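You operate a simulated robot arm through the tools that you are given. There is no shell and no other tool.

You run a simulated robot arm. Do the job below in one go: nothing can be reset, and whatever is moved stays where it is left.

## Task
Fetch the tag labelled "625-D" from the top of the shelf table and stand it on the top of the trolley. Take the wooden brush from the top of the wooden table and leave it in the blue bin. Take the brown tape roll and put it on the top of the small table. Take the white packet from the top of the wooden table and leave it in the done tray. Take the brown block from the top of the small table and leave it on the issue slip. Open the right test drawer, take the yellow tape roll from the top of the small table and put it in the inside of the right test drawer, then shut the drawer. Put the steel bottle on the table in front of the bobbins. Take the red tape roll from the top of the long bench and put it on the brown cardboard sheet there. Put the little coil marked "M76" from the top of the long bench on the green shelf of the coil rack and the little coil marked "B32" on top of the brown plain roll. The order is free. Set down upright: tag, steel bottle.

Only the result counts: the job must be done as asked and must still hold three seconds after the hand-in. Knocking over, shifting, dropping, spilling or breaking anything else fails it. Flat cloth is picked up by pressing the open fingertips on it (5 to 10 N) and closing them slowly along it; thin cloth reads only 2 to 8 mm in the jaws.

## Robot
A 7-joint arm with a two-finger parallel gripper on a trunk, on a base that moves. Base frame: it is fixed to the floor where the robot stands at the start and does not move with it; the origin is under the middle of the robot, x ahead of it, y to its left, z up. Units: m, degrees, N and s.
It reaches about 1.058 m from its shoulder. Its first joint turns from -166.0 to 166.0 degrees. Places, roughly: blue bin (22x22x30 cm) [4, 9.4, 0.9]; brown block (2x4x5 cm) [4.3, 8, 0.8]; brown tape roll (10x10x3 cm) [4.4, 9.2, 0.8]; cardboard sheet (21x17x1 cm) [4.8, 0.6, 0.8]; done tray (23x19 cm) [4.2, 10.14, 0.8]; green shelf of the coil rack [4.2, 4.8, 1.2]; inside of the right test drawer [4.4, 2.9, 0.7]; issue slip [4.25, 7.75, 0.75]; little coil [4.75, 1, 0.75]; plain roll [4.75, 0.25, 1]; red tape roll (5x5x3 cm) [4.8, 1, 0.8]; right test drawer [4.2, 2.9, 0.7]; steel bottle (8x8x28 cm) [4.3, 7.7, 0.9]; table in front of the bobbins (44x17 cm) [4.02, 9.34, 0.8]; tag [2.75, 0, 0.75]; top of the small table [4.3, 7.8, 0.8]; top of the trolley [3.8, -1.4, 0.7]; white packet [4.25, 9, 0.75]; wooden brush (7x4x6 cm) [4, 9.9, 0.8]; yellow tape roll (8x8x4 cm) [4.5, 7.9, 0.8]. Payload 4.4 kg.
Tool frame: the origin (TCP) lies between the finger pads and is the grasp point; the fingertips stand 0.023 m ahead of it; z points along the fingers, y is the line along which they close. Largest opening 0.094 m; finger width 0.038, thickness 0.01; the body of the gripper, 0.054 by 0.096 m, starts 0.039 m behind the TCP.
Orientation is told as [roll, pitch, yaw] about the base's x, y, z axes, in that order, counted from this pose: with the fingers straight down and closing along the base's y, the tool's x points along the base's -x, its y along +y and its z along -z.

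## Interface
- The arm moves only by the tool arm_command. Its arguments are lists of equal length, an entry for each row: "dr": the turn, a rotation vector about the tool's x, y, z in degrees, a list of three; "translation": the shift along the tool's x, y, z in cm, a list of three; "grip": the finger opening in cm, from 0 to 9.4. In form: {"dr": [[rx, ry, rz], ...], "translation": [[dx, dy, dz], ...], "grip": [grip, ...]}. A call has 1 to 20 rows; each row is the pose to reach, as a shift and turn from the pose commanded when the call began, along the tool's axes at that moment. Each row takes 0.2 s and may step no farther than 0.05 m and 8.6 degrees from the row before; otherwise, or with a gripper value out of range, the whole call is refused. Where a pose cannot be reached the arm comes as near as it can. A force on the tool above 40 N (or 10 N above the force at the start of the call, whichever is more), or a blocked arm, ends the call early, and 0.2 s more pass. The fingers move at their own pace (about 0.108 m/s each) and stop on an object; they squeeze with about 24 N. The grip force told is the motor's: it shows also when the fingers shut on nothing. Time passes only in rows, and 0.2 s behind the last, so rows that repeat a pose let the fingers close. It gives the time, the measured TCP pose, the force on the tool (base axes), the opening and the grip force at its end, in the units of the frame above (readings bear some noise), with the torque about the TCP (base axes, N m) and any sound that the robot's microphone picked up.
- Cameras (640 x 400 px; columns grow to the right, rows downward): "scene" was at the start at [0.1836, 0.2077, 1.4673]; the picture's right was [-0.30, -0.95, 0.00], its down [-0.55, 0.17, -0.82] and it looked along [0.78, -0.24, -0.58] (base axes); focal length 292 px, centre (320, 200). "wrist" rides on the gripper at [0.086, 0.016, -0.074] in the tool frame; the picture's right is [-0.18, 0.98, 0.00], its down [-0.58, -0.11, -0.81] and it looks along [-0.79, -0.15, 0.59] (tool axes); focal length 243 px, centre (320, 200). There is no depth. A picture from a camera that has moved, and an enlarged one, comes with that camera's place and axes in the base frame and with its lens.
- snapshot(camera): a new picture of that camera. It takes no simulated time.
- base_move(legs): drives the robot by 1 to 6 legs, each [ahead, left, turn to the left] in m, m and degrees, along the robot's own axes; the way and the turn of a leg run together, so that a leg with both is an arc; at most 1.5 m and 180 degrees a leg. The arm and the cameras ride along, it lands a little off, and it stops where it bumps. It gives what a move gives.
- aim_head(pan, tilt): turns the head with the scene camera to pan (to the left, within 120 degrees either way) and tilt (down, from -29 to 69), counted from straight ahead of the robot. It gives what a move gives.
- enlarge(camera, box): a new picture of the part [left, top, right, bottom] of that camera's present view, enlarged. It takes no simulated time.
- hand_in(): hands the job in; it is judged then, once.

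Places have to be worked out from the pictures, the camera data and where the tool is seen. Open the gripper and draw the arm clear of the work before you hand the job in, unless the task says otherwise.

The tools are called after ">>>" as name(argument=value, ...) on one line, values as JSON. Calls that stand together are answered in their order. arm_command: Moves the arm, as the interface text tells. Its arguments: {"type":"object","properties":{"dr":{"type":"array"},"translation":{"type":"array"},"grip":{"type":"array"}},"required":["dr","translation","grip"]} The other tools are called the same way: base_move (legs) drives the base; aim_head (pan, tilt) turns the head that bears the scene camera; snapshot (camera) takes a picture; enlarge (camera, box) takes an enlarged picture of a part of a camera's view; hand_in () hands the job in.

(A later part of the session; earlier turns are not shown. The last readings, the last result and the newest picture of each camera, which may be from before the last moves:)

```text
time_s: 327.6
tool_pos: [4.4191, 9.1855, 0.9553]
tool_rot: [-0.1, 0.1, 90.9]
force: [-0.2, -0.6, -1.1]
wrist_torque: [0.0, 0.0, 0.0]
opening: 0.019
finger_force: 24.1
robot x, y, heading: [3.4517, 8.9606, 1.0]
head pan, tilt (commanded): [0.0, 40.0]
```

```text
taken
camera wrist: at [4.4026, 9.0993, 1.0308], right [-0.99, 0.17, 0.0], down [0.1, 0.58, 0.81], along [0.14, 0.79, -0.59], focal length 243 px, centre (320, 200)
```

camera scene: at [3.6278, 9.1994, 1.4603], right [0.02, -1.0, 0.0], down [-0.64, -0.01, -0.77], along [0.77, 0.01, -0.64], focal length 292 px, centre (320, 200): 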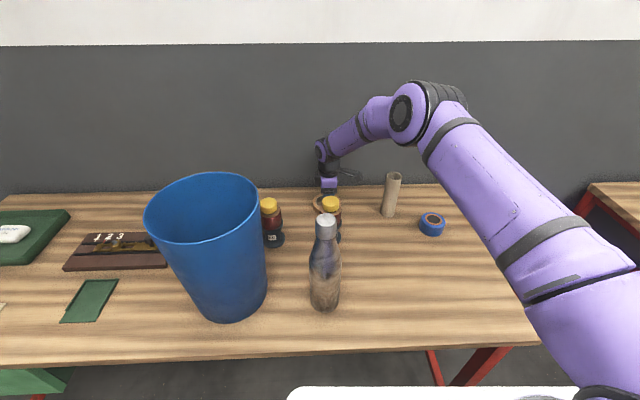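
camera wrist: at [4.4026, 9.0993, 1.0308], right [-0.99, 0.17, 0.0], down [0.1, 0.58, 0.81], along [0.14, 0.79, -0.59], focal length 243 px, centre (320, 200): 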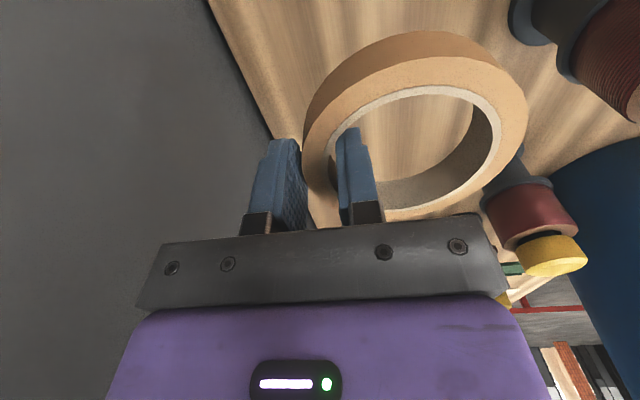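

The ring is held (1.9 cm). I raise to z≈1.26 and draw back in front of the robot.

>>> arm_command(dr=[[0, 0, 0], [0, 0, 0], [0, 0, 0], [0, 0, 0], [0, 0, 0], [0, 0, 0], [0, 0, 0], [0, 0, 0], [0, 0, 0], [0, 0, 0], [0, 0, 0], [0, 0, 0], [0, 0, 0], [0, 0, 0], [0, 0, 0], [0, 0, 0], [0, 0, 0], [0, 0, 0], [0, 0, 0]], translation=[[0, 0, -4.5], [0, 0, -9], [0, 0, -13.5], [0, 0, -18], [0, 0, -22.5], [0, 0, -27], [0, 0, -30], [2.3, 3.5, -30], [4.6, 7, -30], [6.9, 10.5, -30], [9.2, 14, -30], [11.5, 17.5, -30], [13.8, 21, -30], [16.1, 24.5, -30], [18.4, 28, -30], [20.7, 31.5, -30], [23, 35, -30], [25.3, 38.5, -30], [27.8, 42.3, -30]], grip=[0, 0, 0, 0, 0, 0, 0, 0, 0, 0, 0, 0, 0, 0, 0, 0, 0, 0, 0])

>>> snapshot(camera="scene")

```text
time_s: 331.6
tool_pos: [4.0025, 8.8993, 1.257]
tool_rot: [0.0, 0.0, 91.0]
force: [-0.1, 0.4, -0.8]
wrist_torque: [0.0, 0.01, 0.02]
opening: 0.0188
finger_force: 24.0
robot x, y, heading: [3.4516, 8.9631, 1.0]
head pan, tilt (commanded): [0.0, 40.0]
```

```text
taken
camera scene: at [3.6284, 9.1997, 1.4602], right [0.02, -1.0, 0.0], down [-0.64, -0.01, -0.77], along [0.77, 0.01, -0.64], focal length 292 px, centre (320, 200)
```

scene: 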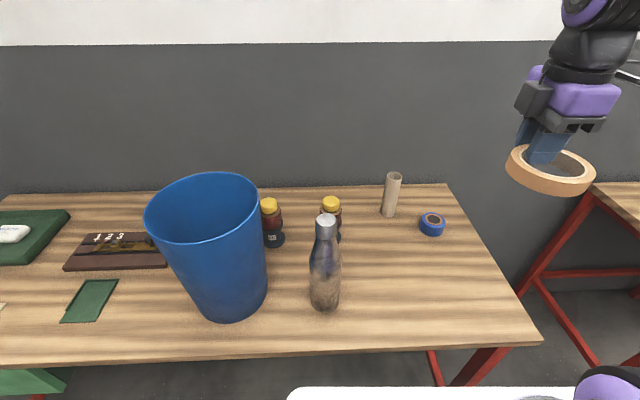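

Strafing right 1.24 m to the small table with the ring.

>>> base_move(legs=[[0, -0.62, -1.0], [0, -0.62, 0]])

>>> aim_head(pan=-10, tilt=40)

>>> snapshot(camera="scene")

```text
time_s: 338.2
tool_pos: [4.0013, 7.6258, 1.2572]
tool_rot: [-0.1, 0.1, 89.7]
force: [-0.3, -0.1, -0.9]
wrist_torque: [0.03, -0.03, 0.0]
opening: 0.019
finger_force: 23.6
robot x, y, heading: [3.4476, 7.7023, -0.4]
head pan, tilt (commanded): [0.0, 40.0]
```

```text
time_s: 339.0
tool_pos: [4.0014, 7.6249, 1.2576]
tool_rot: [-0.1, 0.2, 89.6]
force: [0.6, 0.2, 0.1]
wrist_torque: [0.03, -0.04, -0.01]
opening: 0.0189
finger_force: 24.4
robot x, y, heading: [3.449, 7.7008, -0.5]
head pan, tilt (commanded): [-10.0, 40.0]
```

```text
taken
camera scene: at [3.6325, 7.9205, 1.4603], right [-0.18, -0.98, 0.0], down [-0.63, 0.12, -0.77], along [0.75, -0.14, -0.64], focal length 292 px, centre (320, 200)
```

scene: 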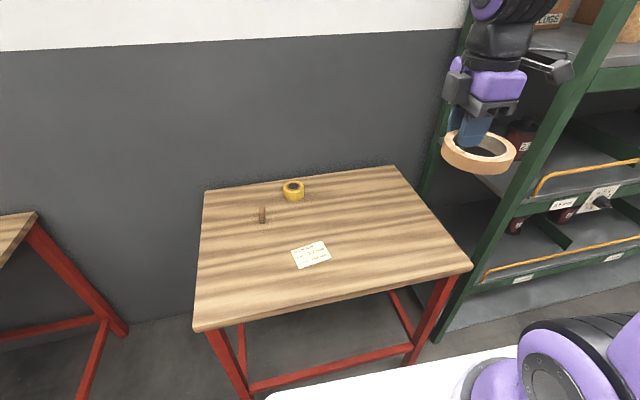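

I place the ring on the free right part of the small table: TCP to (4.30, 7.60), then down.

>>> arm_command(dr=[[0, 0, 0], [0, 0, 0], [0, 0, 0], [0, 0, 0], [0, 0, 0], [0, 0, 0], [0, 0, 0], [0, 0, 0], [0, 0, 0], [0, 0, 0], [0, 0, 0], [0, 0, 0], [0, 0, 0], [0, 0, 0], [0, 0, 0]], translation=[[0.4, -4.2, 1], [0.7, -8.4, 2], [1, -12.6, 3], [1.3, -16.8, 4], [1.7, -21, 5], [2, -25.2, 6], [2.3, -30, 7], [2.3, -30, 11.5], [2.3, -30, 16], [2.3, -30, 20.5], [2.3, -30, 25], [2.3, -30, 29.5], [2.3, -30, 34], [2.3, -30, 38], [2.3, -30, 41]], grip=[0, 0, 0, 0, 0, 0, 0, 0, 0, 0, 0, 0, 0, 0, 0])

>>> enlarge(camera="scene", box=[190, 130, 490, 340])

```text
time_s: 342.2
tool_pos: [4.3001, 7.5993, 0.8477]
tool_rot: [-0.2, 0.1, 89.6]
force: [0.6, -0.2, 1.1]
wrist_torque: [-0.03, -0.01, -0.03]
opening: 0.0189
finger_force: 23.5
robot x, y, heading: [3.4488, 7.7018, -0.3]
head pan, tilt (commanded): [-10.0, 40.0]
```

```text
1.90 times, centred on (340, 235) of scene
camera zoom: at [3.6321, 7.9205, 1.4604], right [-0.18, -0.98, 0.0], down [-0.63, 0.12, -0.77], along [0.75, -0.14, -0.64], focal length 556 px, centre (282, 133)
```

zoom: 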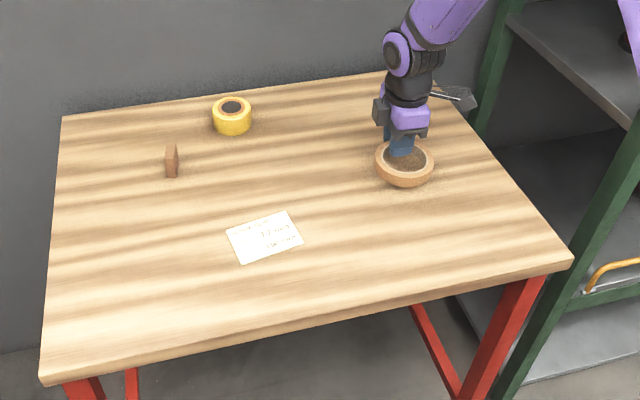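

Ring is ~2 cm above the table. Lowering in small steps.

>>> arm_command(dr=[[0, 0, 0], [0, 0, 0], [0, 0, 0], [0, 0, 0], [0, 0, 0]], translation=[[0, 0, 0.5], [0, 0, 1.0], [0, 0, 1.4], [0, 0, 1.7], [0, 0, 1.7]], grip=[0, 0, 0, 0, 0])

>>> arm_command(dr=[[0, 0, 0], [0, 0, 0], [0, 0, 0], [0, 0, 0]], translation=[[0, 0, 0.2], [0, 0, 0.4], [0, 0, 0.5], [0, 0, 0.5]], grip=[0, 0, 0, 0])

```text
time_s: 343.4
tool_pos: [4.3019, 7.599, 0.831]
tool_rot: [-0.1, 0.1, 89.6]
force: [0.4, 0.0, -0.5]
wrist_torque: [0.01, 0.01, -0.01]
opening: 0.0189
finger_force: 23.9
robot x, y, heading: [3.4458, 7.7017, -0.5]
head pan, tilt (commanded): [-10.0, 40.0]
```

```text
time_s: 344.4
tool_pos: [4.302, 7.5991, 0.8255]
tool_rot: [-0.3, 0.1, 89.7]
force: [0.9, 0.3, 23.6]
wrist_torque: [0.16, 0.22, -0.02]
opening: 0.0189
finger_force: 23.6
robot x, y, heading: [3.4506, 7.7061, -0.5]
head pan, tilt (commanded): [-10.0, 40.0]
```

Contact. I back off 2 mm, open to 4 cm and lift.

>>> arm_command(dr=[[0, 0, 0], [0, 0, 0], [0, 0, 0], [0, 0, 0], [0, 0, 0], [0, 0, 0], [0, 0, 0], [0, 0, 0], [0, 0, 0]], translation=[[0, 0, -0.2], [0, 0, -0.2], [0, 0, -0.2], [0, 0, -0.2], [0, 0, -0.2], [0, 0, -2], [0, 0, -5], [0, 0, -9], [0, 0, -13]], grip=[0, 2.2, 3, 4, 4, 4, 4, 4, 4])

>>> enlarge(camera="scene", box=[190, 130, 490, 340])

```text
time_s: 346.4
tool_pos: [4.3012, 7.6015, 0.9547]
tool_rot: [0.0, 0.0, 89.5]
force: [-0.1, 0.4, -1.2]
wrist_torque: [0.0, -0.01, -0.01]
opening: 0.0398
finger_force: 0.1
robot x, y, heading: [3.4453, 7.702, -0.4]
head pan, tilt (commanded): [-10.0, 40.0]
```

```text
1.90 times, centred on (340, 235) of scene
camera zoom: at [3.6331, 7.9204, 1.4603], right [-0.18, -0.98, 0.0], down [-0.63, 0.12, -0.77], along [0.75, -0.14, -0.64], focal length 556 px, centre (282, 133)
```

zoom: 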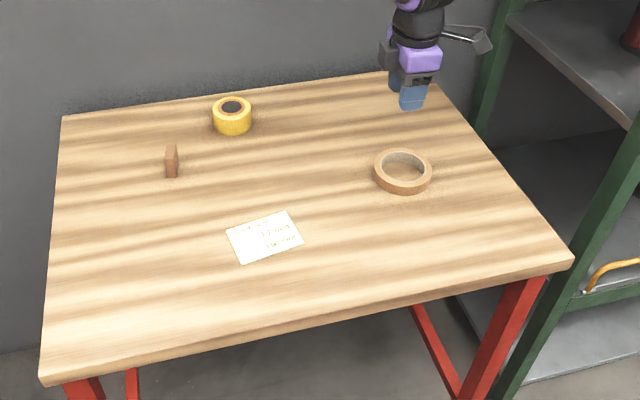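

The brown tape roll lies on the small table. Next the brown block: I zoom to get its pose and the slip's.

>>> enlarge(camera="scene", box=[240, 175, 340, 275])

```text
4.00 times, centred on (290, 225) of scene
camera zoom: at [3.6331, 7.9204, 1.4603], right [-0.18, -0.98, 0.0], down [-0.63, 0.12, -0.77], along [0.75, -0.14, -0.64], focal length 1167 px, centre (440, 100)
```

zoom: 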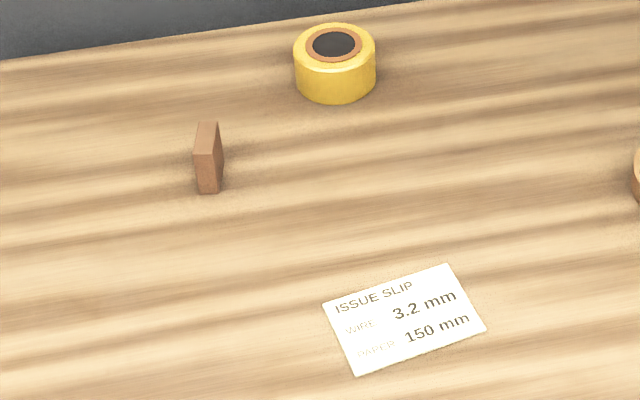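

Block centre ≈(4.344, 7.978), turned ≈-7.6°; slip centre ≈(4.178, 7.847). I move above the block at z≈1.0, turning the gripper 7°.

>>> arm_command(dr=[[0, 0, 0], [0, 0, 1], [0, 0, 2], [0, 0, 3], [0, 0, 4], [0, 0, 5], [0, 0, 6], [0, 0, 7], [0, 0, 7], [0, 0, 7], [0, 0, 7]], translation=[[0, 0, -4.5], [-4.2, -0.5, -4.5], [-8.4, -1, -4.5], [-12.6, -1.5, -4.5], [-16.8, -2, -4.5], [-21, -2.4, -4.5], [-25.2, -2.8, -4.5], [-29.4, -3.2, -4.5], [-33.6, -3.6, -4.5], [-37.7, -4, -4.5], [-37.7, -4, -3]], grip=[7, 7, 7, 7, 7, 7, 7, 7, 7, 7, 7])

>>> snapshot(camera="wrist")

>>> enlarge(camera="scene", box=[200, 120, 360, 260])

```text
time_s: 348.8
tool_pos: [4.3435, 7.9782, 0.9854]
tool_rot: [-0.1, 0.0, 82.7]
force: [0.4, 0.7, 0.4]
wrist_torque: [-0.01, -0.02, 0.02]
opening: 0.07
finger_force: 0.1
robot x, y, heading: [3.4492, 7.7024, -0.5]
head pan, tilt (commanded): [-10.0, 40.0]
```

```text
taken
camera wrist: at [4.315, 7.8942, 1.0602], right [-0.95, 0.31, 0.0], down [0.18, 0.56, 0.81], along [0.25, 0.77, -0.59], focal length 243 px, centre (320, 200)
```

wrist: 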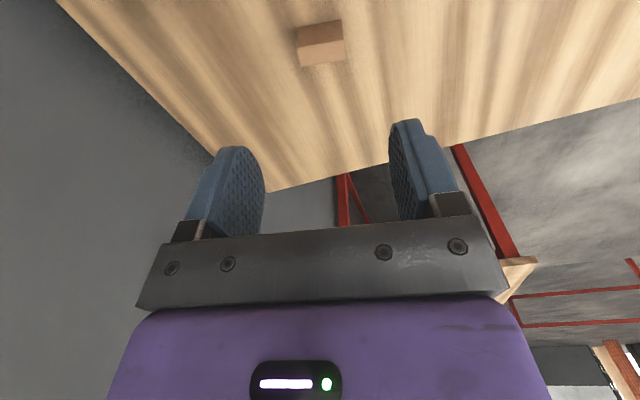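

```text
2.86 times, centred on (280, 190) of scene
camera zoom: at [3.6323, 7.9205, 1.4603], right [-0.18, -0.98, 0.0], down [-0.63, 0.12, -0.77], along [0.75, -0.14, -0.64], focal length 833 px, centre (434, 229)
```

zoom: 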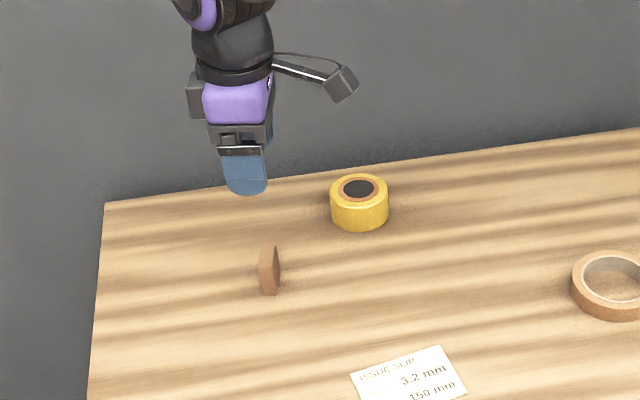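

>>> enlarge(camera="wrist", box=[270, 0, 380, 90])

```text
4.44 times, centred on (325, 45) of wrist
camera zoom: at [4.315, 7.8942, 1.0602], right [-0.95, 0.31, 0.0], down [0.18, 0.56, 0.81], along [0.25, 0.77, -0.59], focal length 1078 px, centre (298, 889)
```

zoom: 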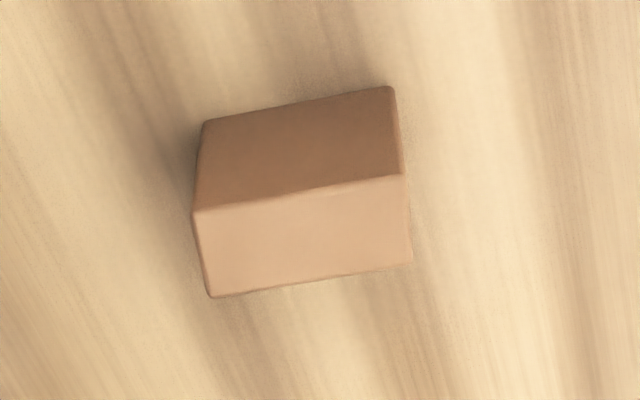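

Block centre (4.341, 7.979), aligned with the fingers. I descend to z≈0.828 and grip.

>>> arm_command(dr=[[0, 0, 0], [0, 0, 0], [0, 0, 0], [0, 0, 0], [0, 0, 0], [0, 0, 0], [0, 0, 0], [0, 0, 0], [0, 0, 0], [0, 0, 0]], translation=[[0, 0.2, 4], [0, 0.2, 8], [0, 0.2, 12], [0, 0.2, 14.5], [0, 0.2, 15.7], [0, 0.2, 15.7], [0, 0.2, 15.7], [0, 0.2, 15.7], [0, 0.2, 15.7], [0, 0.2, 15.7]], grip=[7, 7, 7, 7, 7, 6, 5, 4, 0, 0])

>>> snapshot(camera="wrist")

```text
time_s: 351.0
tool_pos: [4.343, 7.9774, 0.8277]
tool_rot: [-0.2, 0.1, 82.6]
force: [1.1, -0.9, -0.4]
wrist_torque: [0.0, -0.01, -0.01]
opening: 0.0394
finger_force: 24.0
robot x, y, heading: [3.4466, 7.7034, -0.5]
head pan, tilt (commanded): [-10.0, 40.0]
```

```text
taken
camera wrist: at [4.3141, 7.8939, 0.9023], right [-0.95, 0.31, 0.0], down [0.18, 0.56, 0.81], along [0.25, 0.77, -0.59], focal length 243 px, centre (320, 200)
```

wrist: 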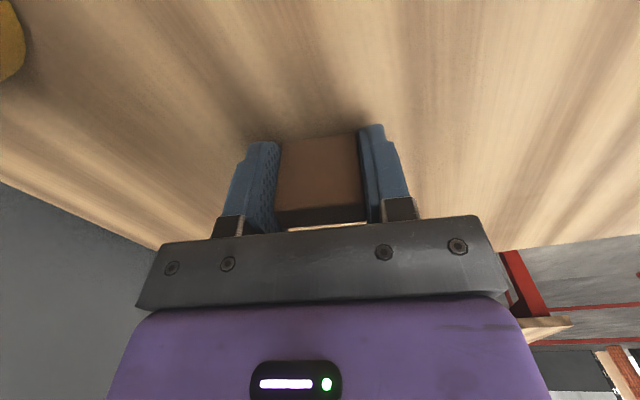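

The block is gripped (3.9 cm). I lift 6 cm and carry it over the issue slip centre.

>>> arm_command(dr=[[0, 0, 0], [0, 0, 0], [0, 0, 0], [0, 0, 0], [0, 0, 0], [0, 0, 0], [0, 0, 0], [0, 0, 0], [0, 0, 0]], translation=[[0, 0, -1], [0, 0, -4], [0, 0, -7], [3, 3, -7], [6, 6, -7], [9, 9, -7], [12, 12, -7], [15, 14.7, -6], [15, 14.7, -4]], grip=[0, 0, 0, 0, 0, 0, 0, 0, 0])

>>> enlarge(camera="scene", box=[230, 160, 390, 300])

>>> snapshot(camera="wrist")

```text
time_s: 353.0
tool_pos: [4.1753, 7.8458, 0.8687]
tool_rot: [-0.1, 0.0, 82.6]
force: [0.4, 0.1, -0.6]
wrist_torque: [-0.03, 0.01, 0.03]
opening: 0.0394
finger_force: 24.3
robot x, y, heading: [3.448, 7.7051, -0.3]
head pan, tilt (commanded): [-10.0, 40.0]
```

```text
2.86 times, centred on (310, 230) of scene
camera zoom: at [3.6324, 7.9204, 1.4603], right [-0.18, -0.98, 0.0], down [-0.63, 0.12, -0.77], along [0.75, -0.14, -0.64], focal length 833 px, centre (349, 114)
```

zoom: 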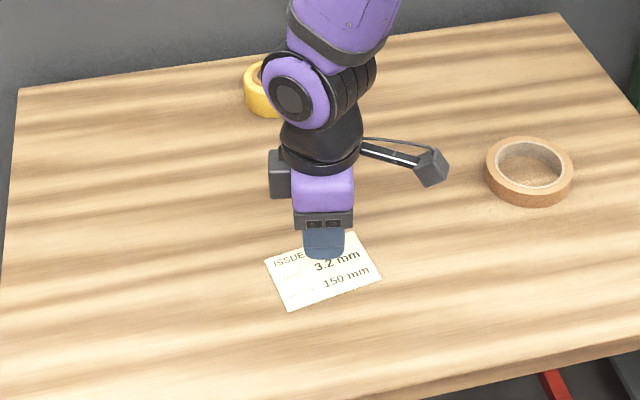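

```text
taken
camera wrist: at [4.1468, 7.7627, 0.9437], right [-0.95, 0.31, 0.0], down [0.18, 0.56, 0.81], along [0.25, 0.77, -0.59], focal length 243 px, centre (320, 200)
```

wrist: 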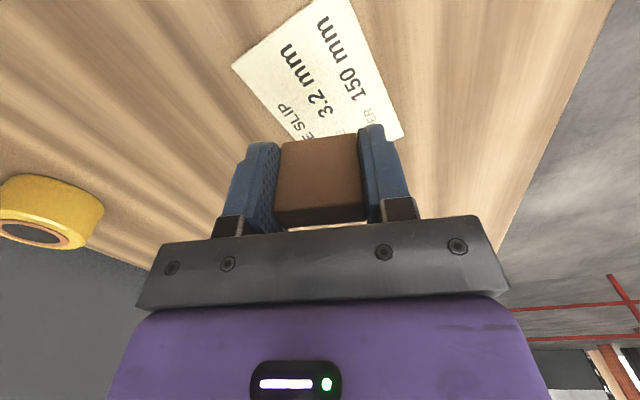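

The block is above the slip's centre. Lowering to contact.

>>> arm_command(dr=[[0, 0, 0], [0, 0, 0], [0, 0, 0], [0, 0, 0], [0, 0, 0]], translation=[[0, -0.2, 1.5], [0, -0.2, 2.6], [0, -0.2, 3.2], [0, -0.2, 3.5], [0, -0.2, 3.5]], grip=[0, 0, 0, 0, 0])

>>> arm_command(dr=[[0, 0, 0], [0, 0, 0], [0, 0, 0], [0, 0, 0]], translation=[[0, 0, 0.2], [0, 0, 0.4], [0, 0, 0.5], [0, 0, 0.5]], grip=[0, 0, 0, 0])

```text
time_s: 354.2
tool_pos: [4.1786, 7.8451, 0.8326]
tool_rot: [-0.1, 0.1, 82.6]
force: [0.4, -0.3, -0.7]
wrist_torque: [-0.04, -0.01, 0.02]
opening: 0.0396
finger_force: 23.3
robot x, y, heading: [3.4496, 7.7018, -0.2]
head pan, tilt (commanded): [-10.0, 40.0]
```

```text
time_s: 355.2
tool_pos: [4.1799, 7.8456, 0.8286]
tool_rot: [-0.2, -0.1, 82.6]
force: [-1.1, 0.5, 28.5]
wrist_torque: [0.04, 0.1, -0.05]
opening: 0.0395
finger_force: 24.1
robot x, y, heading: [3.448, 7.7014, -0.6]
head pan, tilt (commanded): [-10.0, 40.0]
```

Contact (28 N). I back off 1.5 mm, open gently and lift.

>>> arm_command(dr=[[0, 0, 0], [0, 0, 0], [0, 0, 0], [0, 0, 0], [0, 0, 0], [0, 0, 0], [0, 0, 0], [0, 0, 0], [0, 0, 0], [0, 0, 0]], translation=[[0, 0, -0.15], [0, 0, -0.15], [0, 0, -0.15], [0, 0, -0.15], [0, 0, -0.15], [0, 0, -1], [0, 0, -3], [0, 0, -7], [0, 0, -11], [0, 0, -15]], grip=[0, 4.2, 4.6, 5.5, 6.5, 6.5, 6.5, 6.5, 6.5, 6.5])

>>> enlarge(camera="scene", box=[230, 160, 390, 300])

```text
time_s: 357.4
tool_pos: [4.1788, 7.8472, 0.9778]
tool_rot: [0.0, 0.1, 82.5]
force: [0.3, 0.2, 0.3]
wrist_torque: [-0.02, 0.0, -0.01]
opening: 0.065
finger_force: 0.2
robot x, y, heading: [3.4462, 7.7013, -0.4]
head pan, tilt (commanded): [-10.0, 40.0]
```

```text
2.86 times, centred on (310, 230) of scene
camera zoom: at [3.6331, 7.9207, 1.4602], right [-0.18, -0.98, 0.0], down [-0.63, 0.12, -0.77], along [0.75, -0.14, -0.64], focal length 833 px, centre (349, 114)
```

zoom: 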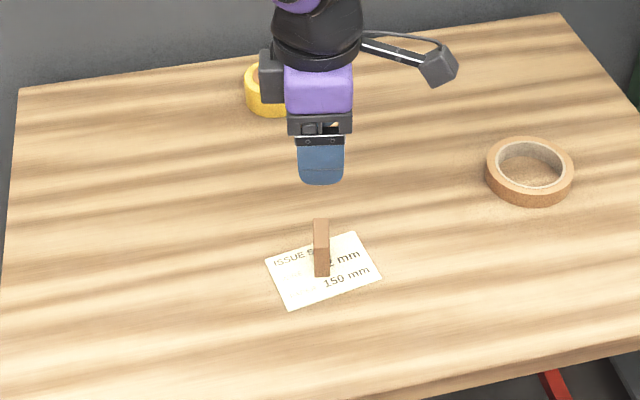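

The block stands on the issue slip. Now the drawer: I tuck the arm, back off to x≈3.25 and strafe right along the aisle towards the test table (y≈2.9).

>>> arm_command(dr=[[0, 0, 0], [0, 0, 0], [0, 0, 0], [0, 0, -1], [0, 0, -2], [0, 0, -3], [0, 0, -4], [0, 0, -5], [0, 0, -6], [0, 0, -7.5]], translation=[[0, 0, -4.5], [0, 0, -9], [0, 0, -13.5], [3.5, 2.9, -15], [7, 5.8, -17], [10.5, 8.7, -19], [14, 11.6, -21], [17.5, 14.5, -23], [21, 17.4, -25], [24.5, 20.3, -28]], grip=[6.5, 6.5, 6.5, 6.5, 6.5, 6.5, 6.5, 6.5, 6.5, 6.5])

>>> base_move(legs=[[-0.2, 0, 0.4], [0, -1.2, 0], [0, -1.2, 0], [0, -1.2, 0]])

>>> aim_head(pan=-35, tilt=25)

>>> snapshot(camera="scene")

```text
refused: row 10 steps farther than a row can; nothing moved
```

```text
time_s: 376.1
tool_pos: [3.9141, 4.225, 0.9773]
tool_rot: [-0.1, 0.1, 81.4]
force: [0.0, -0.2, -0.3]
wrist_torque: [0.02, -0.01, -0.02]
opening: 0.0649
finger_force: 0.0
robot x, y, heading: [3.184, 4.0985, -1.8]
head pan, tilt (commanded): [-10.0, 40.0]
```

```text
time_s: 376.9
tool_pos: [3.914, 4.2247, 0.978]
tool_rot: [-0.1, 0.0, 81.4]
force: [-0.3, 1.2, 0.5]
wrist_torque: [-0.01, -0.01, -0.02]
opening: 0.0649
finger_force: 0.1
robot x, y, heading: [3.1806, 4.0962, -1.5]
head pan, tilt (commanded): [-35.0, 25.0]
```

```text
taken
camera scene: at [3.3607, 4.2721, 1.4836], right [-0.6, -0.8, 0.0], down [-0.34, 0.25, -0.91], along [0.73, -0.54, -0.42], focal length 292 px, centre (320, 200)
```

scene: 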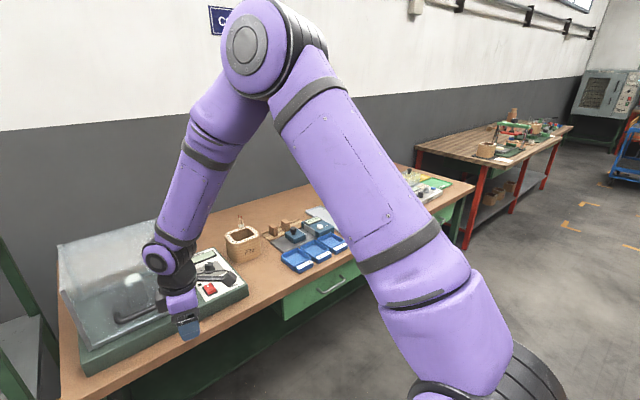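

The arm command had been refused, so the base moved with the arm extended – no bump was reported, but I must check the racks for any disturbance. I look left along the aisle.

>>> aim_head(pan=60, tilt=15)

>>> snapshot(camera="scene")

>>> enlarge(camera="scene", box=[120, 80, 400, 330])

```text
time_s: 378.7
tool_pos: [3.915, 4.225, 0.979]
tool_rot: [-0.1, 0.1, 81.3]
force: [0.5, -0.2, -0.2]
wrist_torque: [0.03, -0.01, -0.01]
opening: 0.0649
finger_force: 0.0
robot x, y, heading: [3.1804, 4.0938, -1.5]
head pan, tilt (commanded): [60.0, 15.0]
```

```text
taken
camera scene: at [3.3358, 4.4065, 1.4999], right [0.85, -0.53, 0.0], down [-0.14, -0.22, -0.97], along [0.51, 0.82, -0.26], focal length 292 px, centre (320, 200)
```

scene: 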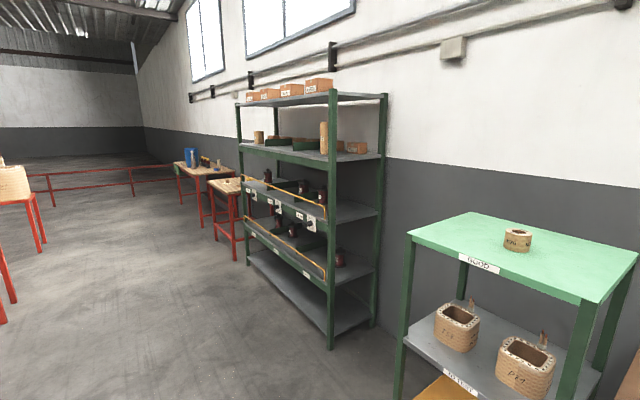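

```text
1.60 times, centred on (260, 205) of scene
camera zoom: at [3.3358, 4.4065, 1.4999], right [0.85, -0.53, 0.0], down [-0.14, -0.22, -0.97], along [0.51, 0.82, -0.26], focal length 467 px, centre (416, 192)
```

zoom: 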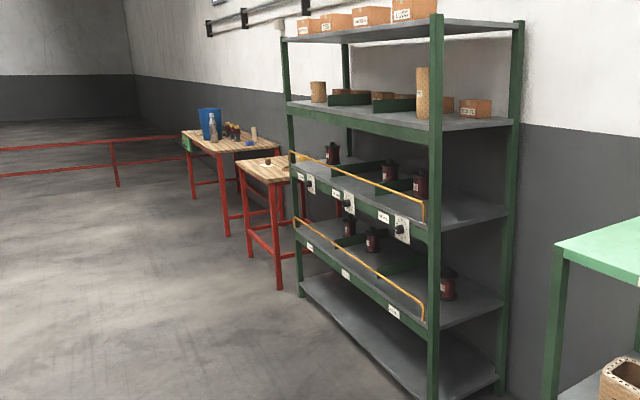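

The racks and M76 are undisturbed (rack fronts are at x≥4.2, farther than I thought). From now on I'll wait for each result. I tuck the arm properly now.

>>> arm_command(dr=[[0, 0, 0], [0, 0, 0], [0, 0, 0], [0, 0, -1], [0, 0, -2], [0, 0, -3], [0, 0, -4], [0, 0, -5], [0, 0, -6], [0, 0, -7], [0, 0, -7]], translation=[[0, 0, -4.5], [0, 0, -9], [0, 0, -13.5], [3.1, 2.5, -15], [6.2, 5, -17], [9.3, 7.5, -19], [12.4, 10, -21], [15.5, 12.5, -23], [18.6, 15, -25], [21.7, 17.5, -27], [24.7, 20, -28]], grip=[6.5, 6.5, 6.5, 6.5, 6.5, 6.5, 6.5, 6.5, 6.5, 6.5, 6.5])

```text
time_s: 381.1
tool_pos: [3.6792, 4.0116, 1.2582]
tool_rot: [0.0, 0.1, 88.5]
force: [0.8, 0.4, -0.2]
wrist_torque: [-0.04, 0.04, 0.02]
opening: 0.0649
finger_force: 0.0
robot x, y, heading: [3.1816, 4.0962, -1.6]
head pan, tilt (commanded): [60.0, 15.0]
```

Arm tucked. Now I strafe right about 1.1 m to face the right test drawer.

>>> base_move(legs=[[0, -1.1, 1.6]])

>>> aim_head(pan=0, tilt=30)

>>> snapshot(camera="scene")

```text
time_s: 386.8
tool_pos: [3.6577, 2.8976, 1.2587]
tool_rot: [-0.1, 0.2, 89.4]
force: [-0.7, 0.7, 0.1]
wrist_torque: [0.0, 0.01, -0.03]
opening: 0.065
finger_force: 0.1
robot x, y, heading: [3.1591, 2.9706, -0.6]
head pan, tilt (commanded): [60.0, 15.0]
```

```text
time_s: 388.1
tool_pos: [3.658, 2.8988, 1.2583]
tool_rot: [0.0, 0.1, 89.4]
force: [-0.5, 0.2, 0.1]
wrist_torque: [0.03, 0.01, -0.01]
opening: 0.0649
finger_force: 0.1
robot x, y, heading: [3.1593, 2.9737, -0.8]
head pan, tilt (commanded): [0.0, 30.0]
```

```text
taken
camera scene: at [3.351, 3.2054, 1.4757], right [-0.01, -1.0, 0.0], down [-0.5, 0.01, -0.87], along [0.87, -0.01, -0.5], focal length 292 px, centre (320, 200)
```

scene: 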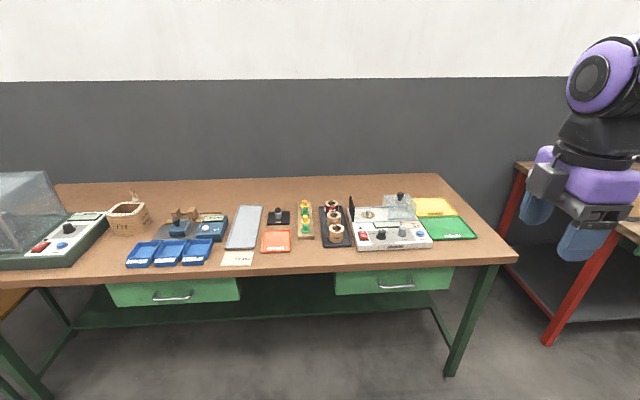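

>>> enlarge(camera="scene", box=[310, 180, 530, 320])

>>> enlarge(camera="scene", box=[330, 255, 470, 305])

```text
2.86 times, centred on (420, 250) of scene
camera zoom: at [3.351, 3.2054, 1.4757], right [-0.01, -1.0, 0.0], down [-0.5, 0.01, -0.87], along [0.87, -0.01, -0.5], focal length 833 px, centre (34, 57)
```

zoom: 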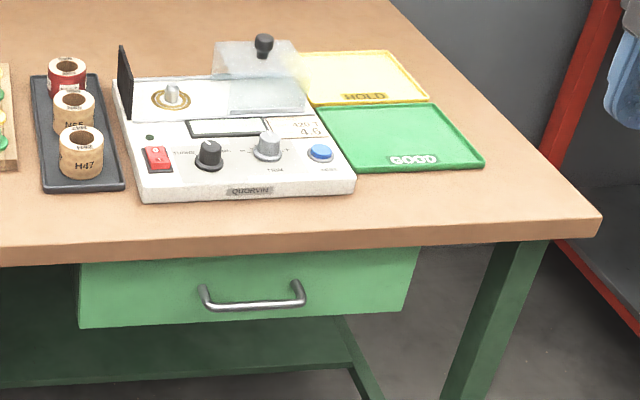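

```text
4.57 times, centred on (400, 280) of scene
camera zoom: at [3.351, 3.2054, 1.4757], right [-0.01, -1.0, 0.0], down [-0.5, 0.01, -0.87], along [0.87, -0.01, -0.5], focal length 1333 px, centre (-46, -166)
```

zoom: 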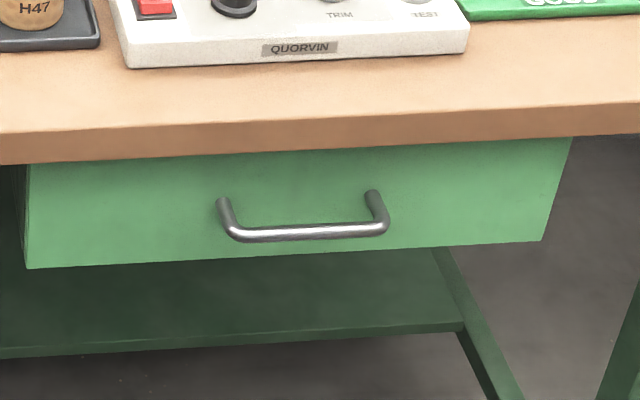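

The right drawer has a U-handle: bar at about (4.08, 2.925, 0.70), 12 cm wide along y, table edge overhanging at x≈4.097, z 0.767–0.80. I'll approach with the gripper horizontal. First back the base slightly to x≈3.08.

>>> base_move(legs=[[-0.08, 0.04, 0.7]])

```text
time_s: 389.2
tool_pos: [3.5811, 2.9442, 1.2576]
tool_rot: [-0.2, 0.1, 90.2]
force: [0.1, 0.0, 0.3]
wrist_torque: [-0.02, 0.0, 0.0]
opening: 0.065
finger_force: 0.1
robot x, y, heading: [3.0784, 3.0141, 0.2]
head pan, tilt (commanded): [0.0, 30.0]
```

Now I rotate the gripper about its x-axis to point at the table while moving out to (3.85, 2.925, 1.0).

>>> arm_command(dr=[[8.2, 0, 0], [16.4, 0, 0], [24.6, 0, 0], [32.8, 0, 0], [41, 0, 0], [49.2, 0, 0], [57.4, 0, 0], [65.6, 0, 0], [73.8, 0, 0], [82, 0, 0], [90, 0, 0]], translation=[[0.2, -2.4, 2.3], [0.4, -4.8, 4.6], [0.6, -7.2, 6.9], [0.8, -9.6, 9.2], [1, -12, 11.5], [1.2, -14.4, 13.8], [1.4, -16.8, 16.1], [1.6, -19.2, 18.4], [1.8, -21.6, 20.7], [1.9, -24, 23], [1.9, -26.9, 25.8]], grip=[5, 5, 5, 5, 5, 5, 5, 5, 5, 5, 5])

>>> snapshot(camera="scene")

>>> snapshot(camera="wrist")

```text
time_s: 391.6
tool_pos: [3.851, 2.9257, 1.0004]
tool_rot: [-90.2, 0.2, 90.1]
force: [0.4, 0.3, 0.9]
wrist_torque: [0.01, 0.05, 0.0]
opening: 0.0503
finger_force: 0.2
out of reach, approached as far as the arm can: row 4, 5, 6, 7, 8, 9
robot x, y, heading: [3.0814, 3.0139, 0.2]
head pan, tilt (commanded): [0.0, 30.0]
```

```text
taken
camera scene: at [3.2681, 3.2479, 1.4758], right [0.0, -1.0, 0.0], down [-0.5, 0.0, -0.87], along [0.87, 0.0, -0.5], focal length 292 px, centre (320, 200)
```

scene: 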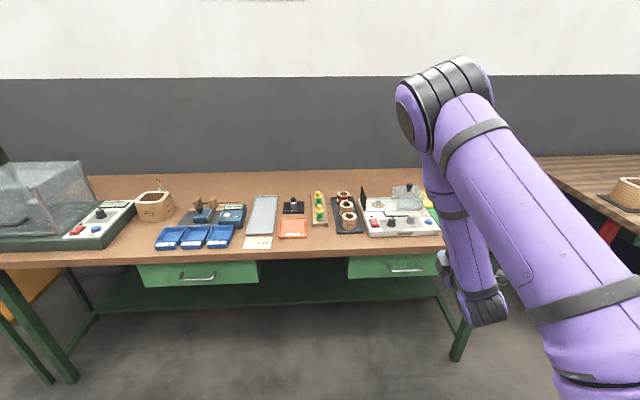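

```text
taken
camera wrist: at [3.7748, 2.8379, 0.9844], right [0.0, 0.18, -0.98], down [-0.81, 0.58, 0.11], along [0.59, 0.79, 0.15], focal length 243 px, centre (320, 200)
```

wrist: 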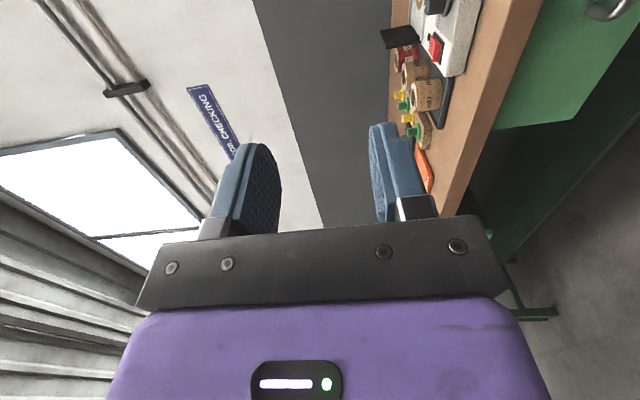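

Horizontal pose reached. I zoom the handle again from here to refine its height and distance.

>>> enlarge(camera="scene", box=[340, 230, 460, 300])

>>> enlarge(camera="wrist", box=[500, 0, 640, 100])

```text
5.33 times, centred on (400, 265) of scene
camera zoom: at [3.2681, 3.2479, 1.4758], right [0.0, -1.0, 0.0], down [-0.5, 0.0, -0.87], along [0.87, 0.0, -0.5], focal length 1556 px, centre (-107, -147)
```

zoom: 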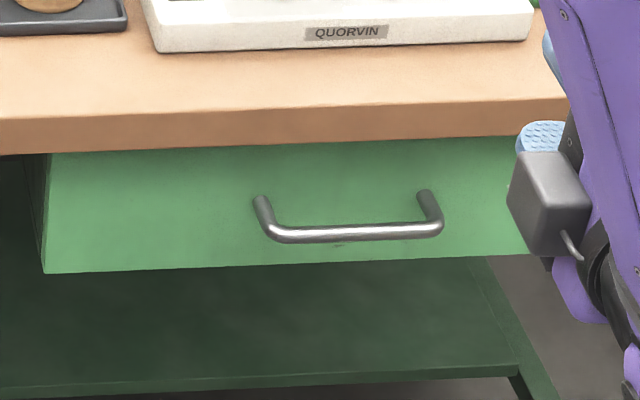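

```text
4.00 times, centred on (570, 50) of wrist
camera zoom: at [3.7748, 2.8379, 0.9844], right [0.0, 0.18, -0.98], down [-0.81, 0.58, 0.11], along [0.59, 0.79, 0.15], focal length 970 px, centre (-680, 800)
```

zoom: 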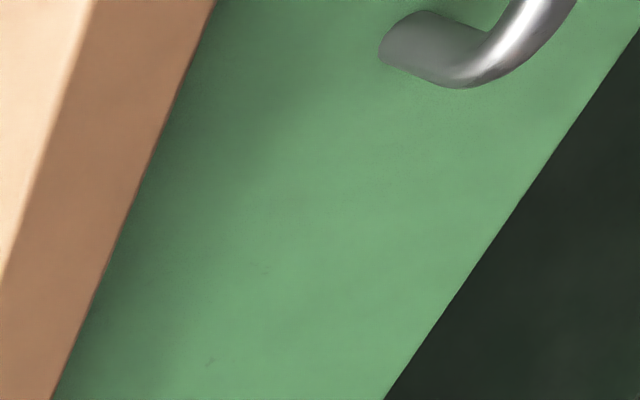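

Triangulation: drawer face x≈4.119, bar at (4.082, y 2.87–2.98, z 0.698). I lower the horizontal gripper to z≈0.70 at x≈3.90 first.

>>> arm_command(dr=[[0, 0, 0], [0, 0, 0], [0, 0, 0], [0, 0, 0], [0, 0, 0], [0, 0, 0], [0, 0, 0], [0, 0, 0], [0, 0, 0]], translation=[[0, 4, 0.5], [0, 8, 1], [0, 12, 1.5], [0, 16, 2], [0, 20, 2.5], [0, 24, 3], [0, 28, 4], [0, 30.2, 5], [0, 30.2, 5]], grip=[5, 5, 5, 5, 5, 5, 5, 5, 5])

>>> snapshot(camera="scene")

>>> snapshot(camera="wrist")

```text
time_s: 393.6
tool_pos: [3.9027, 2.9272, 0.6991]
tool_rot: [-90.2, 0.2, 90.3]
force: [0.3, 0.0, 0.5]
wrist_torque: [-0.04, 0.0, 0.03]
opening: 0.0501
finger_force: 0.1
robot x, y, heading: [3.0793, 3.0152, -0.1]
head pan, tilt (commanded): [0.0, 30.0]
```

```text
taken
camera scene: at [3.2689, 3.2481, 1.4757], right [0.0, -1.0, 0.0], down [-0.5, 0.0, -0.87], along [0.87, 0.0, -0.5], focal length 292 px, centre (320, 200)
```

scene: 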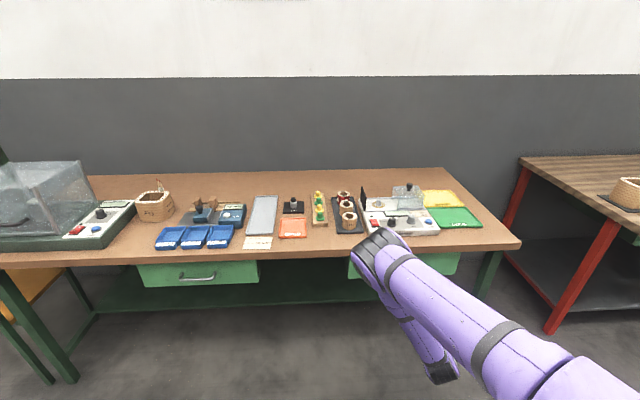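

```text
taken
camera wrist: at [3.8264, 2.8398, 0.6829], right [0.0, 0.18, -0.98], down [-0.81, 0.58, 0.11], along [0.59, 0.79, 0.15], focal length 243 px, centre (320, 200)
```

wrist: 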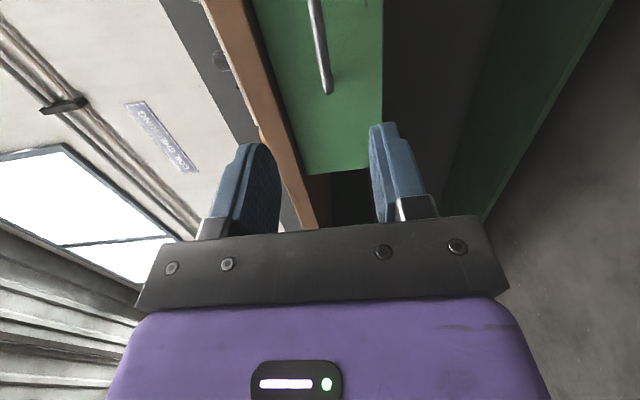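

The bar lies centred between the fingers (z≈0.702). I advance towards it in steps, first half way, watching the elbow over the table.

>>> arm_command(dr=[[0, 0, 0], [0, 0, 0], [0, 0, 0], [0, 0, 0]], translation=[[0, 0, 3], [0, 0, 6], [0, 0, 9], [0, 0, 11]], grip=[5, 5, 5, 5])

>>> snapshot(camera="scene")

>>> snapshot(camera="wrist")

```text
time_s: 394.6
tool_pos: [4.0133, 2.9266, 0.7007]
tool_rot: [-90.0, 0.1, 90.3]
force: [0.6, -0.4, -1.3]
wrist_torque: [-0.01, 0.0, 0.02]
opening: 0.0498
finger_force: 0.1
robot x, y, heading: [3.0817, 3.0159, 0.2]
head pan, tilt (commanded): [0.0, 30.0]
```

```text
taken
camera scene: at [3.2688, 3.2481, 1.4757], right [0.0, -1.0, 0.0], down [-0.5, 0.0, -0.87], along [0.87, 0.0, -0.5], focal length 292 px, centre (320, 200)
```

scene: 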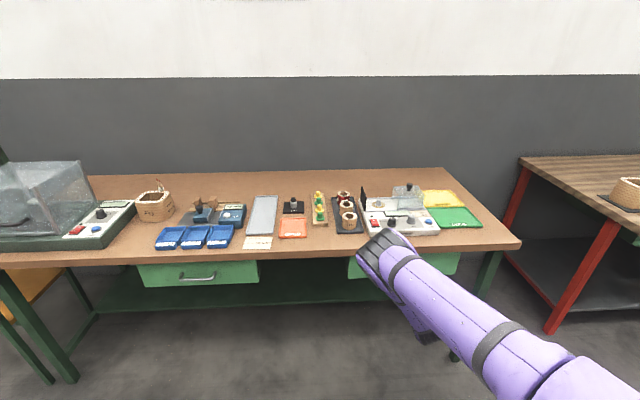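

```text
taken
camera wrist: at [3.9372, 2.8395, 0.6846], right [0.0, 0.18, -0.98], down [-0.81, 0.58, 0.11], along [0.59, 0.79, 0.15], focal length 243 px, centre (320, 200)
```

wrist: 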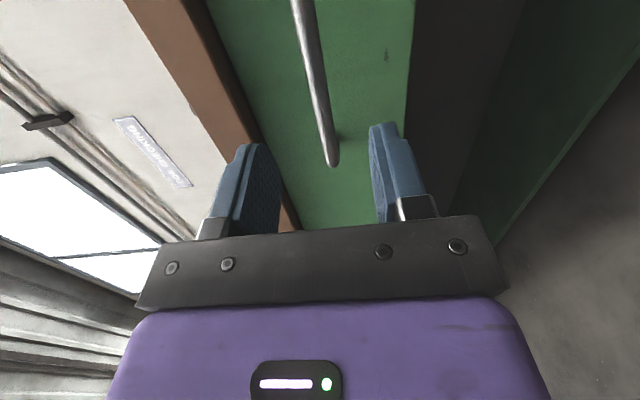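

Aligned. I advance the last 6 cm and close on the bar.

>>> arm_command(dr=[[0, 0, 0], [0, 0, 0], [0, 0, 0], [0, 0, 0], [0, 0, 0], [0, 0, 0], [0, 0, 0]], translation=[[0, 0, 2], [0, 0, 4], [0, 0, 6], [0, 0, 6], [0, 0, 6], [0, 0, 6], [0, 0, 6]], grip=[5, 5, 5, 3, 2, 0, 0])

>>> snapshot(camera="wrist")

```text
time_s: 396.2
tool_pos: [4.0717, 2.9269, 0.6999]
tool_rot: [-89.9, -0.1, 90.3]
force: [0.7, -0.2, -7.1]
wrist_torque: [0.21, 0.11, -0.03]
opening: 0.0118
finger_force: 45.1
robot x, y, heading: [3.0784, 3.0127, 0.2]
head pan, tilt (commanded): [0.0, 30.0]
```

```text
taken
camera wrist: at [3.9954, 2.84, 0.6843], right [0.0, 0.18, -0.98], down [-0.81, 0.58, 0.11], along [0.59, 0.79, 0.15], focal length 243 px, centre (320, 200)
```

wrist: 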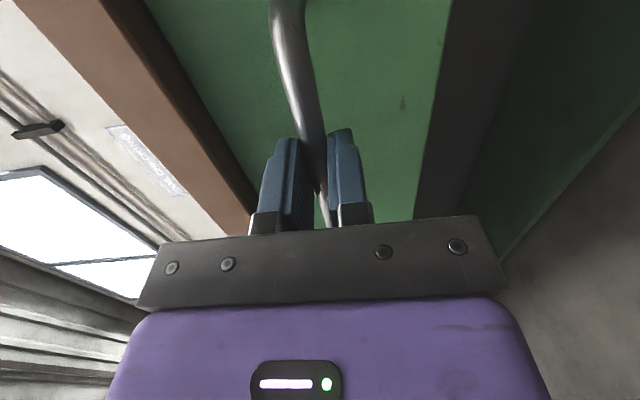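

The bar is gripped (1.2 cm). I pull back 10 cm in small steps and watch the force.

>>> arm_command(dr=[[0, 0, 0], [0, 0, 0], [0, 0, 0], [0, 0, 0], [0, 0, 0], [0, 0, 0], [0, 0, 0], [0, 0, 0]], translation=[[0, 0, -1], [0, 0, -2.5], [0, 0, -4], [0, 0, -5.5], [0, 0, -7], [0, 0, -8.5], [0, 0, -10], [0, 0, -10]], grip=[0, 0, 0, 0, 0, 0, 0, 0])

>>> snapshot(camera="scene")

```text
time_s: 397.8
tool_pos: [3.9774, 2.9226, 0.6998]
tool_rot: [-90.2, 0.2, 89.9]
force: [1.1, -3.5, 1.7]
wrist_torque: [0.71, 0.04, 0.48]
opening: 0.0117
finger_force: 44.5
robot x, y, heading: [3.0789, 3.0125, 0.2]
head pan, tilt (commanded): [0.0, 30.0]
stopped in row 7: the force on the tool passed its limit at 42 N (the readings are from after the stop); the commanded pose is now the measured one
```

```text
taken
camera scene: at [3.269, 3.2475, 1.4757], right [0.0, -1.0, 0.0], down [-0.5, 0.0, -0.87], along [0.87, 0.0, -0.5], focal length 292 px, centre (320, 200)
```

scene: 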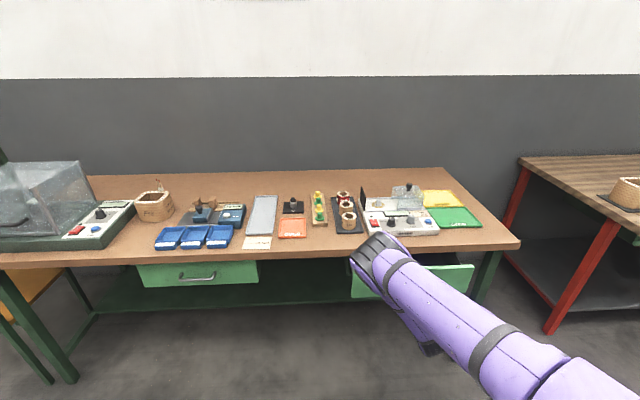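

The drawer is sliding out (force spike from speed). I continue more slowly, 0.8 cm per row.

>>> arm_command(dr=[[0, 0, 0], [0, 0, 0], [0, 0, 0], [0, 0, 0], [0, 0, 0], [0, 0, 0], [0, 0, 0], [0, 0, 0], [0, 0, 0], [0, 0, 0], [0, 0, 0], [0, 0, 0]], translation=[[0, 0, -0.6], [0, 0, -1.3], [0, 0, -2.0], [0, 0, -2.8], [0, 0, -3.6], [0, 0, -4.4], [0, 0, -5.2], [0, 0, -6.0], [0, 0, -6.8], [0, 0, -7.6], [0, 0, -8.4], [0, 0, -8.4]], grip=[0, 0, 0, 0, 0, 0, 0, 0, 0, 0, 0, 0])

>>> snapshot(camera="scene")

```text
time_s: 399.4
tool_pos: [3.9238, 2.9195, 0.7003]
tool_rot: [-90.1, 0.2, 89.5]
force: [-1.7, -5.7, -0.9]
wrist_torque: [1.01, 0.05, 0.58]
opening: 0.0116
finger_force: 44.8
robot x, y, heading: [3.0741, 3.0149, 0.2]
head pan, tilt (commanded): [0.0, 30.0]
stopped in row 8: the force on the tool passed its limit at 40 N (the readings are from after the stop); the commanded pose is now the measured one
```

```text
taken
camera scene: at [3.2692, 3.247, 1.4757], right [0.0, -1.0, 0.0], down [-0.5, 0.0, -0.87], along [0.87, 0.0, -0.5], focal length 292 px, centre (320, 200)
```

scene: 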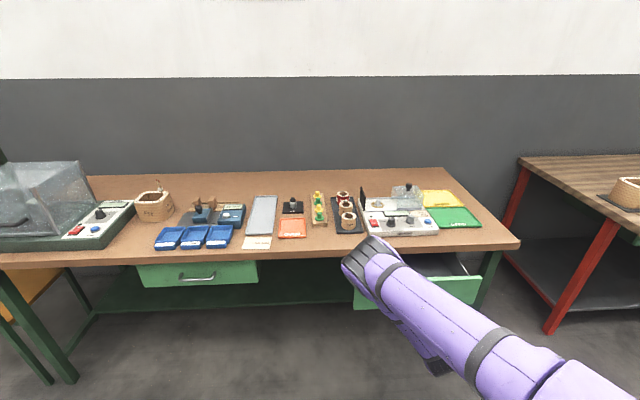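

The drawer is ~15 cm open and its slide is slightly angled (≈3°). I follow that direction with slower pulls.

>>> arm_command(dr=[[0, 0, 0], [0, 0, 0], [0, 0, 0], [0, 0, 0], [0, 0, 0], [0, 0, 0], [0, 0, 0], [0, 0, 0], [0, 0, 0], [0, 0, 0], [0, 0, 0], [0, 0, 0], [0, 0, 0], [0, 0, 0], [0, 0, 0], [0, 0, 0]], translation=[[0.03, 0, -0.5], [0.06, 0, -1.0], [0.09, 0, -1.5], [0.12, 0, -2.0], [0.15, 0, -2.5], [0.18, 0, -3.0], [0.2, 0, -3.5], [0.23, 0, -4.0], [0.26, 0, -4.5], [0.29, 0, -5.0], [0.32, 0, -5.5], [0.35, 0, -6.0], [0.38, 0, -6.5], [0.41, 0, -7.0], [0.44, 0, -7.5], [0.44, 0, -7.5]], grip=[0, 0, 0, 0, 0, 0, 0, 0, 0, 0, 0, 0, 0, 0, 0, 0])

>>> snapshot(camera="scene")

```text
time_s: 402.8
tool_pos: [3.8483, 2.9142, 0.7001]
tool_rot: [-90.2, 0.3, 89.4]
force: [4.5, -34.8, 1.8]
wrist_torque: [1.36, 0.1, -0.68]
opening: 0.012
finger_force: 45.1
robot x, y, heading: [3.0776, 3.0137, -0.2]
head pan, tilt (commanded): [0.0, 30.0]
```

```text
taken
camera scene: at [3.2693, 3.2461, 1.4758], right [0.0, -1.0, 0.0], down [-0.5, 0.0, -0.87], along [0.87, 0.0, -0.5], focal length 292 px, centre (320, 200)
```

scene: 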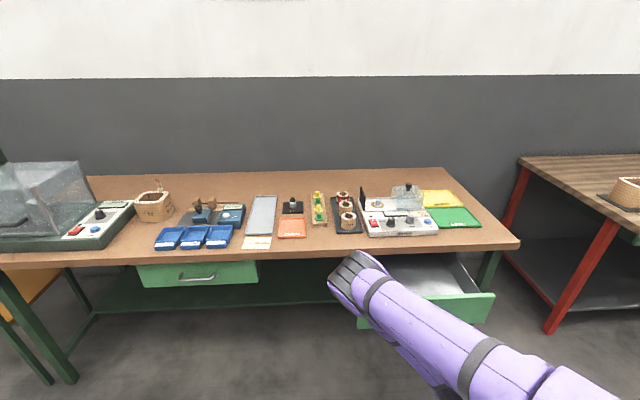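

Opened 22 cm; a side force of 35 N has built up, so I ease sideways 4 mm and see.

>>> arm_command(dr=[[0, 0, 0], [0, 0, 0], [0, 0, 0], [0, 0, 0]], translation=[[0.15, 0, 0], [0.3, 0, 0], [0.4, 0, 0], [0.4, 0, 0]], grip=[0, 0, 0, 0])

```text
time_s: 403.8
tool_pos: [3.8475, 2.9152, 0.6997]
tool_rot: [-90.2, 0.2, 89.7]
force: [-3.1, 9.0, 8.7]
wrist_torque: [0.81, -0.02, -0.35]
opening: 0.0117
finger_force: 45.3
robot x, y, heading: [3.0795, 3.0167, 0.4]
head pan, tilt (commanded): [0.0, 30.0]
```

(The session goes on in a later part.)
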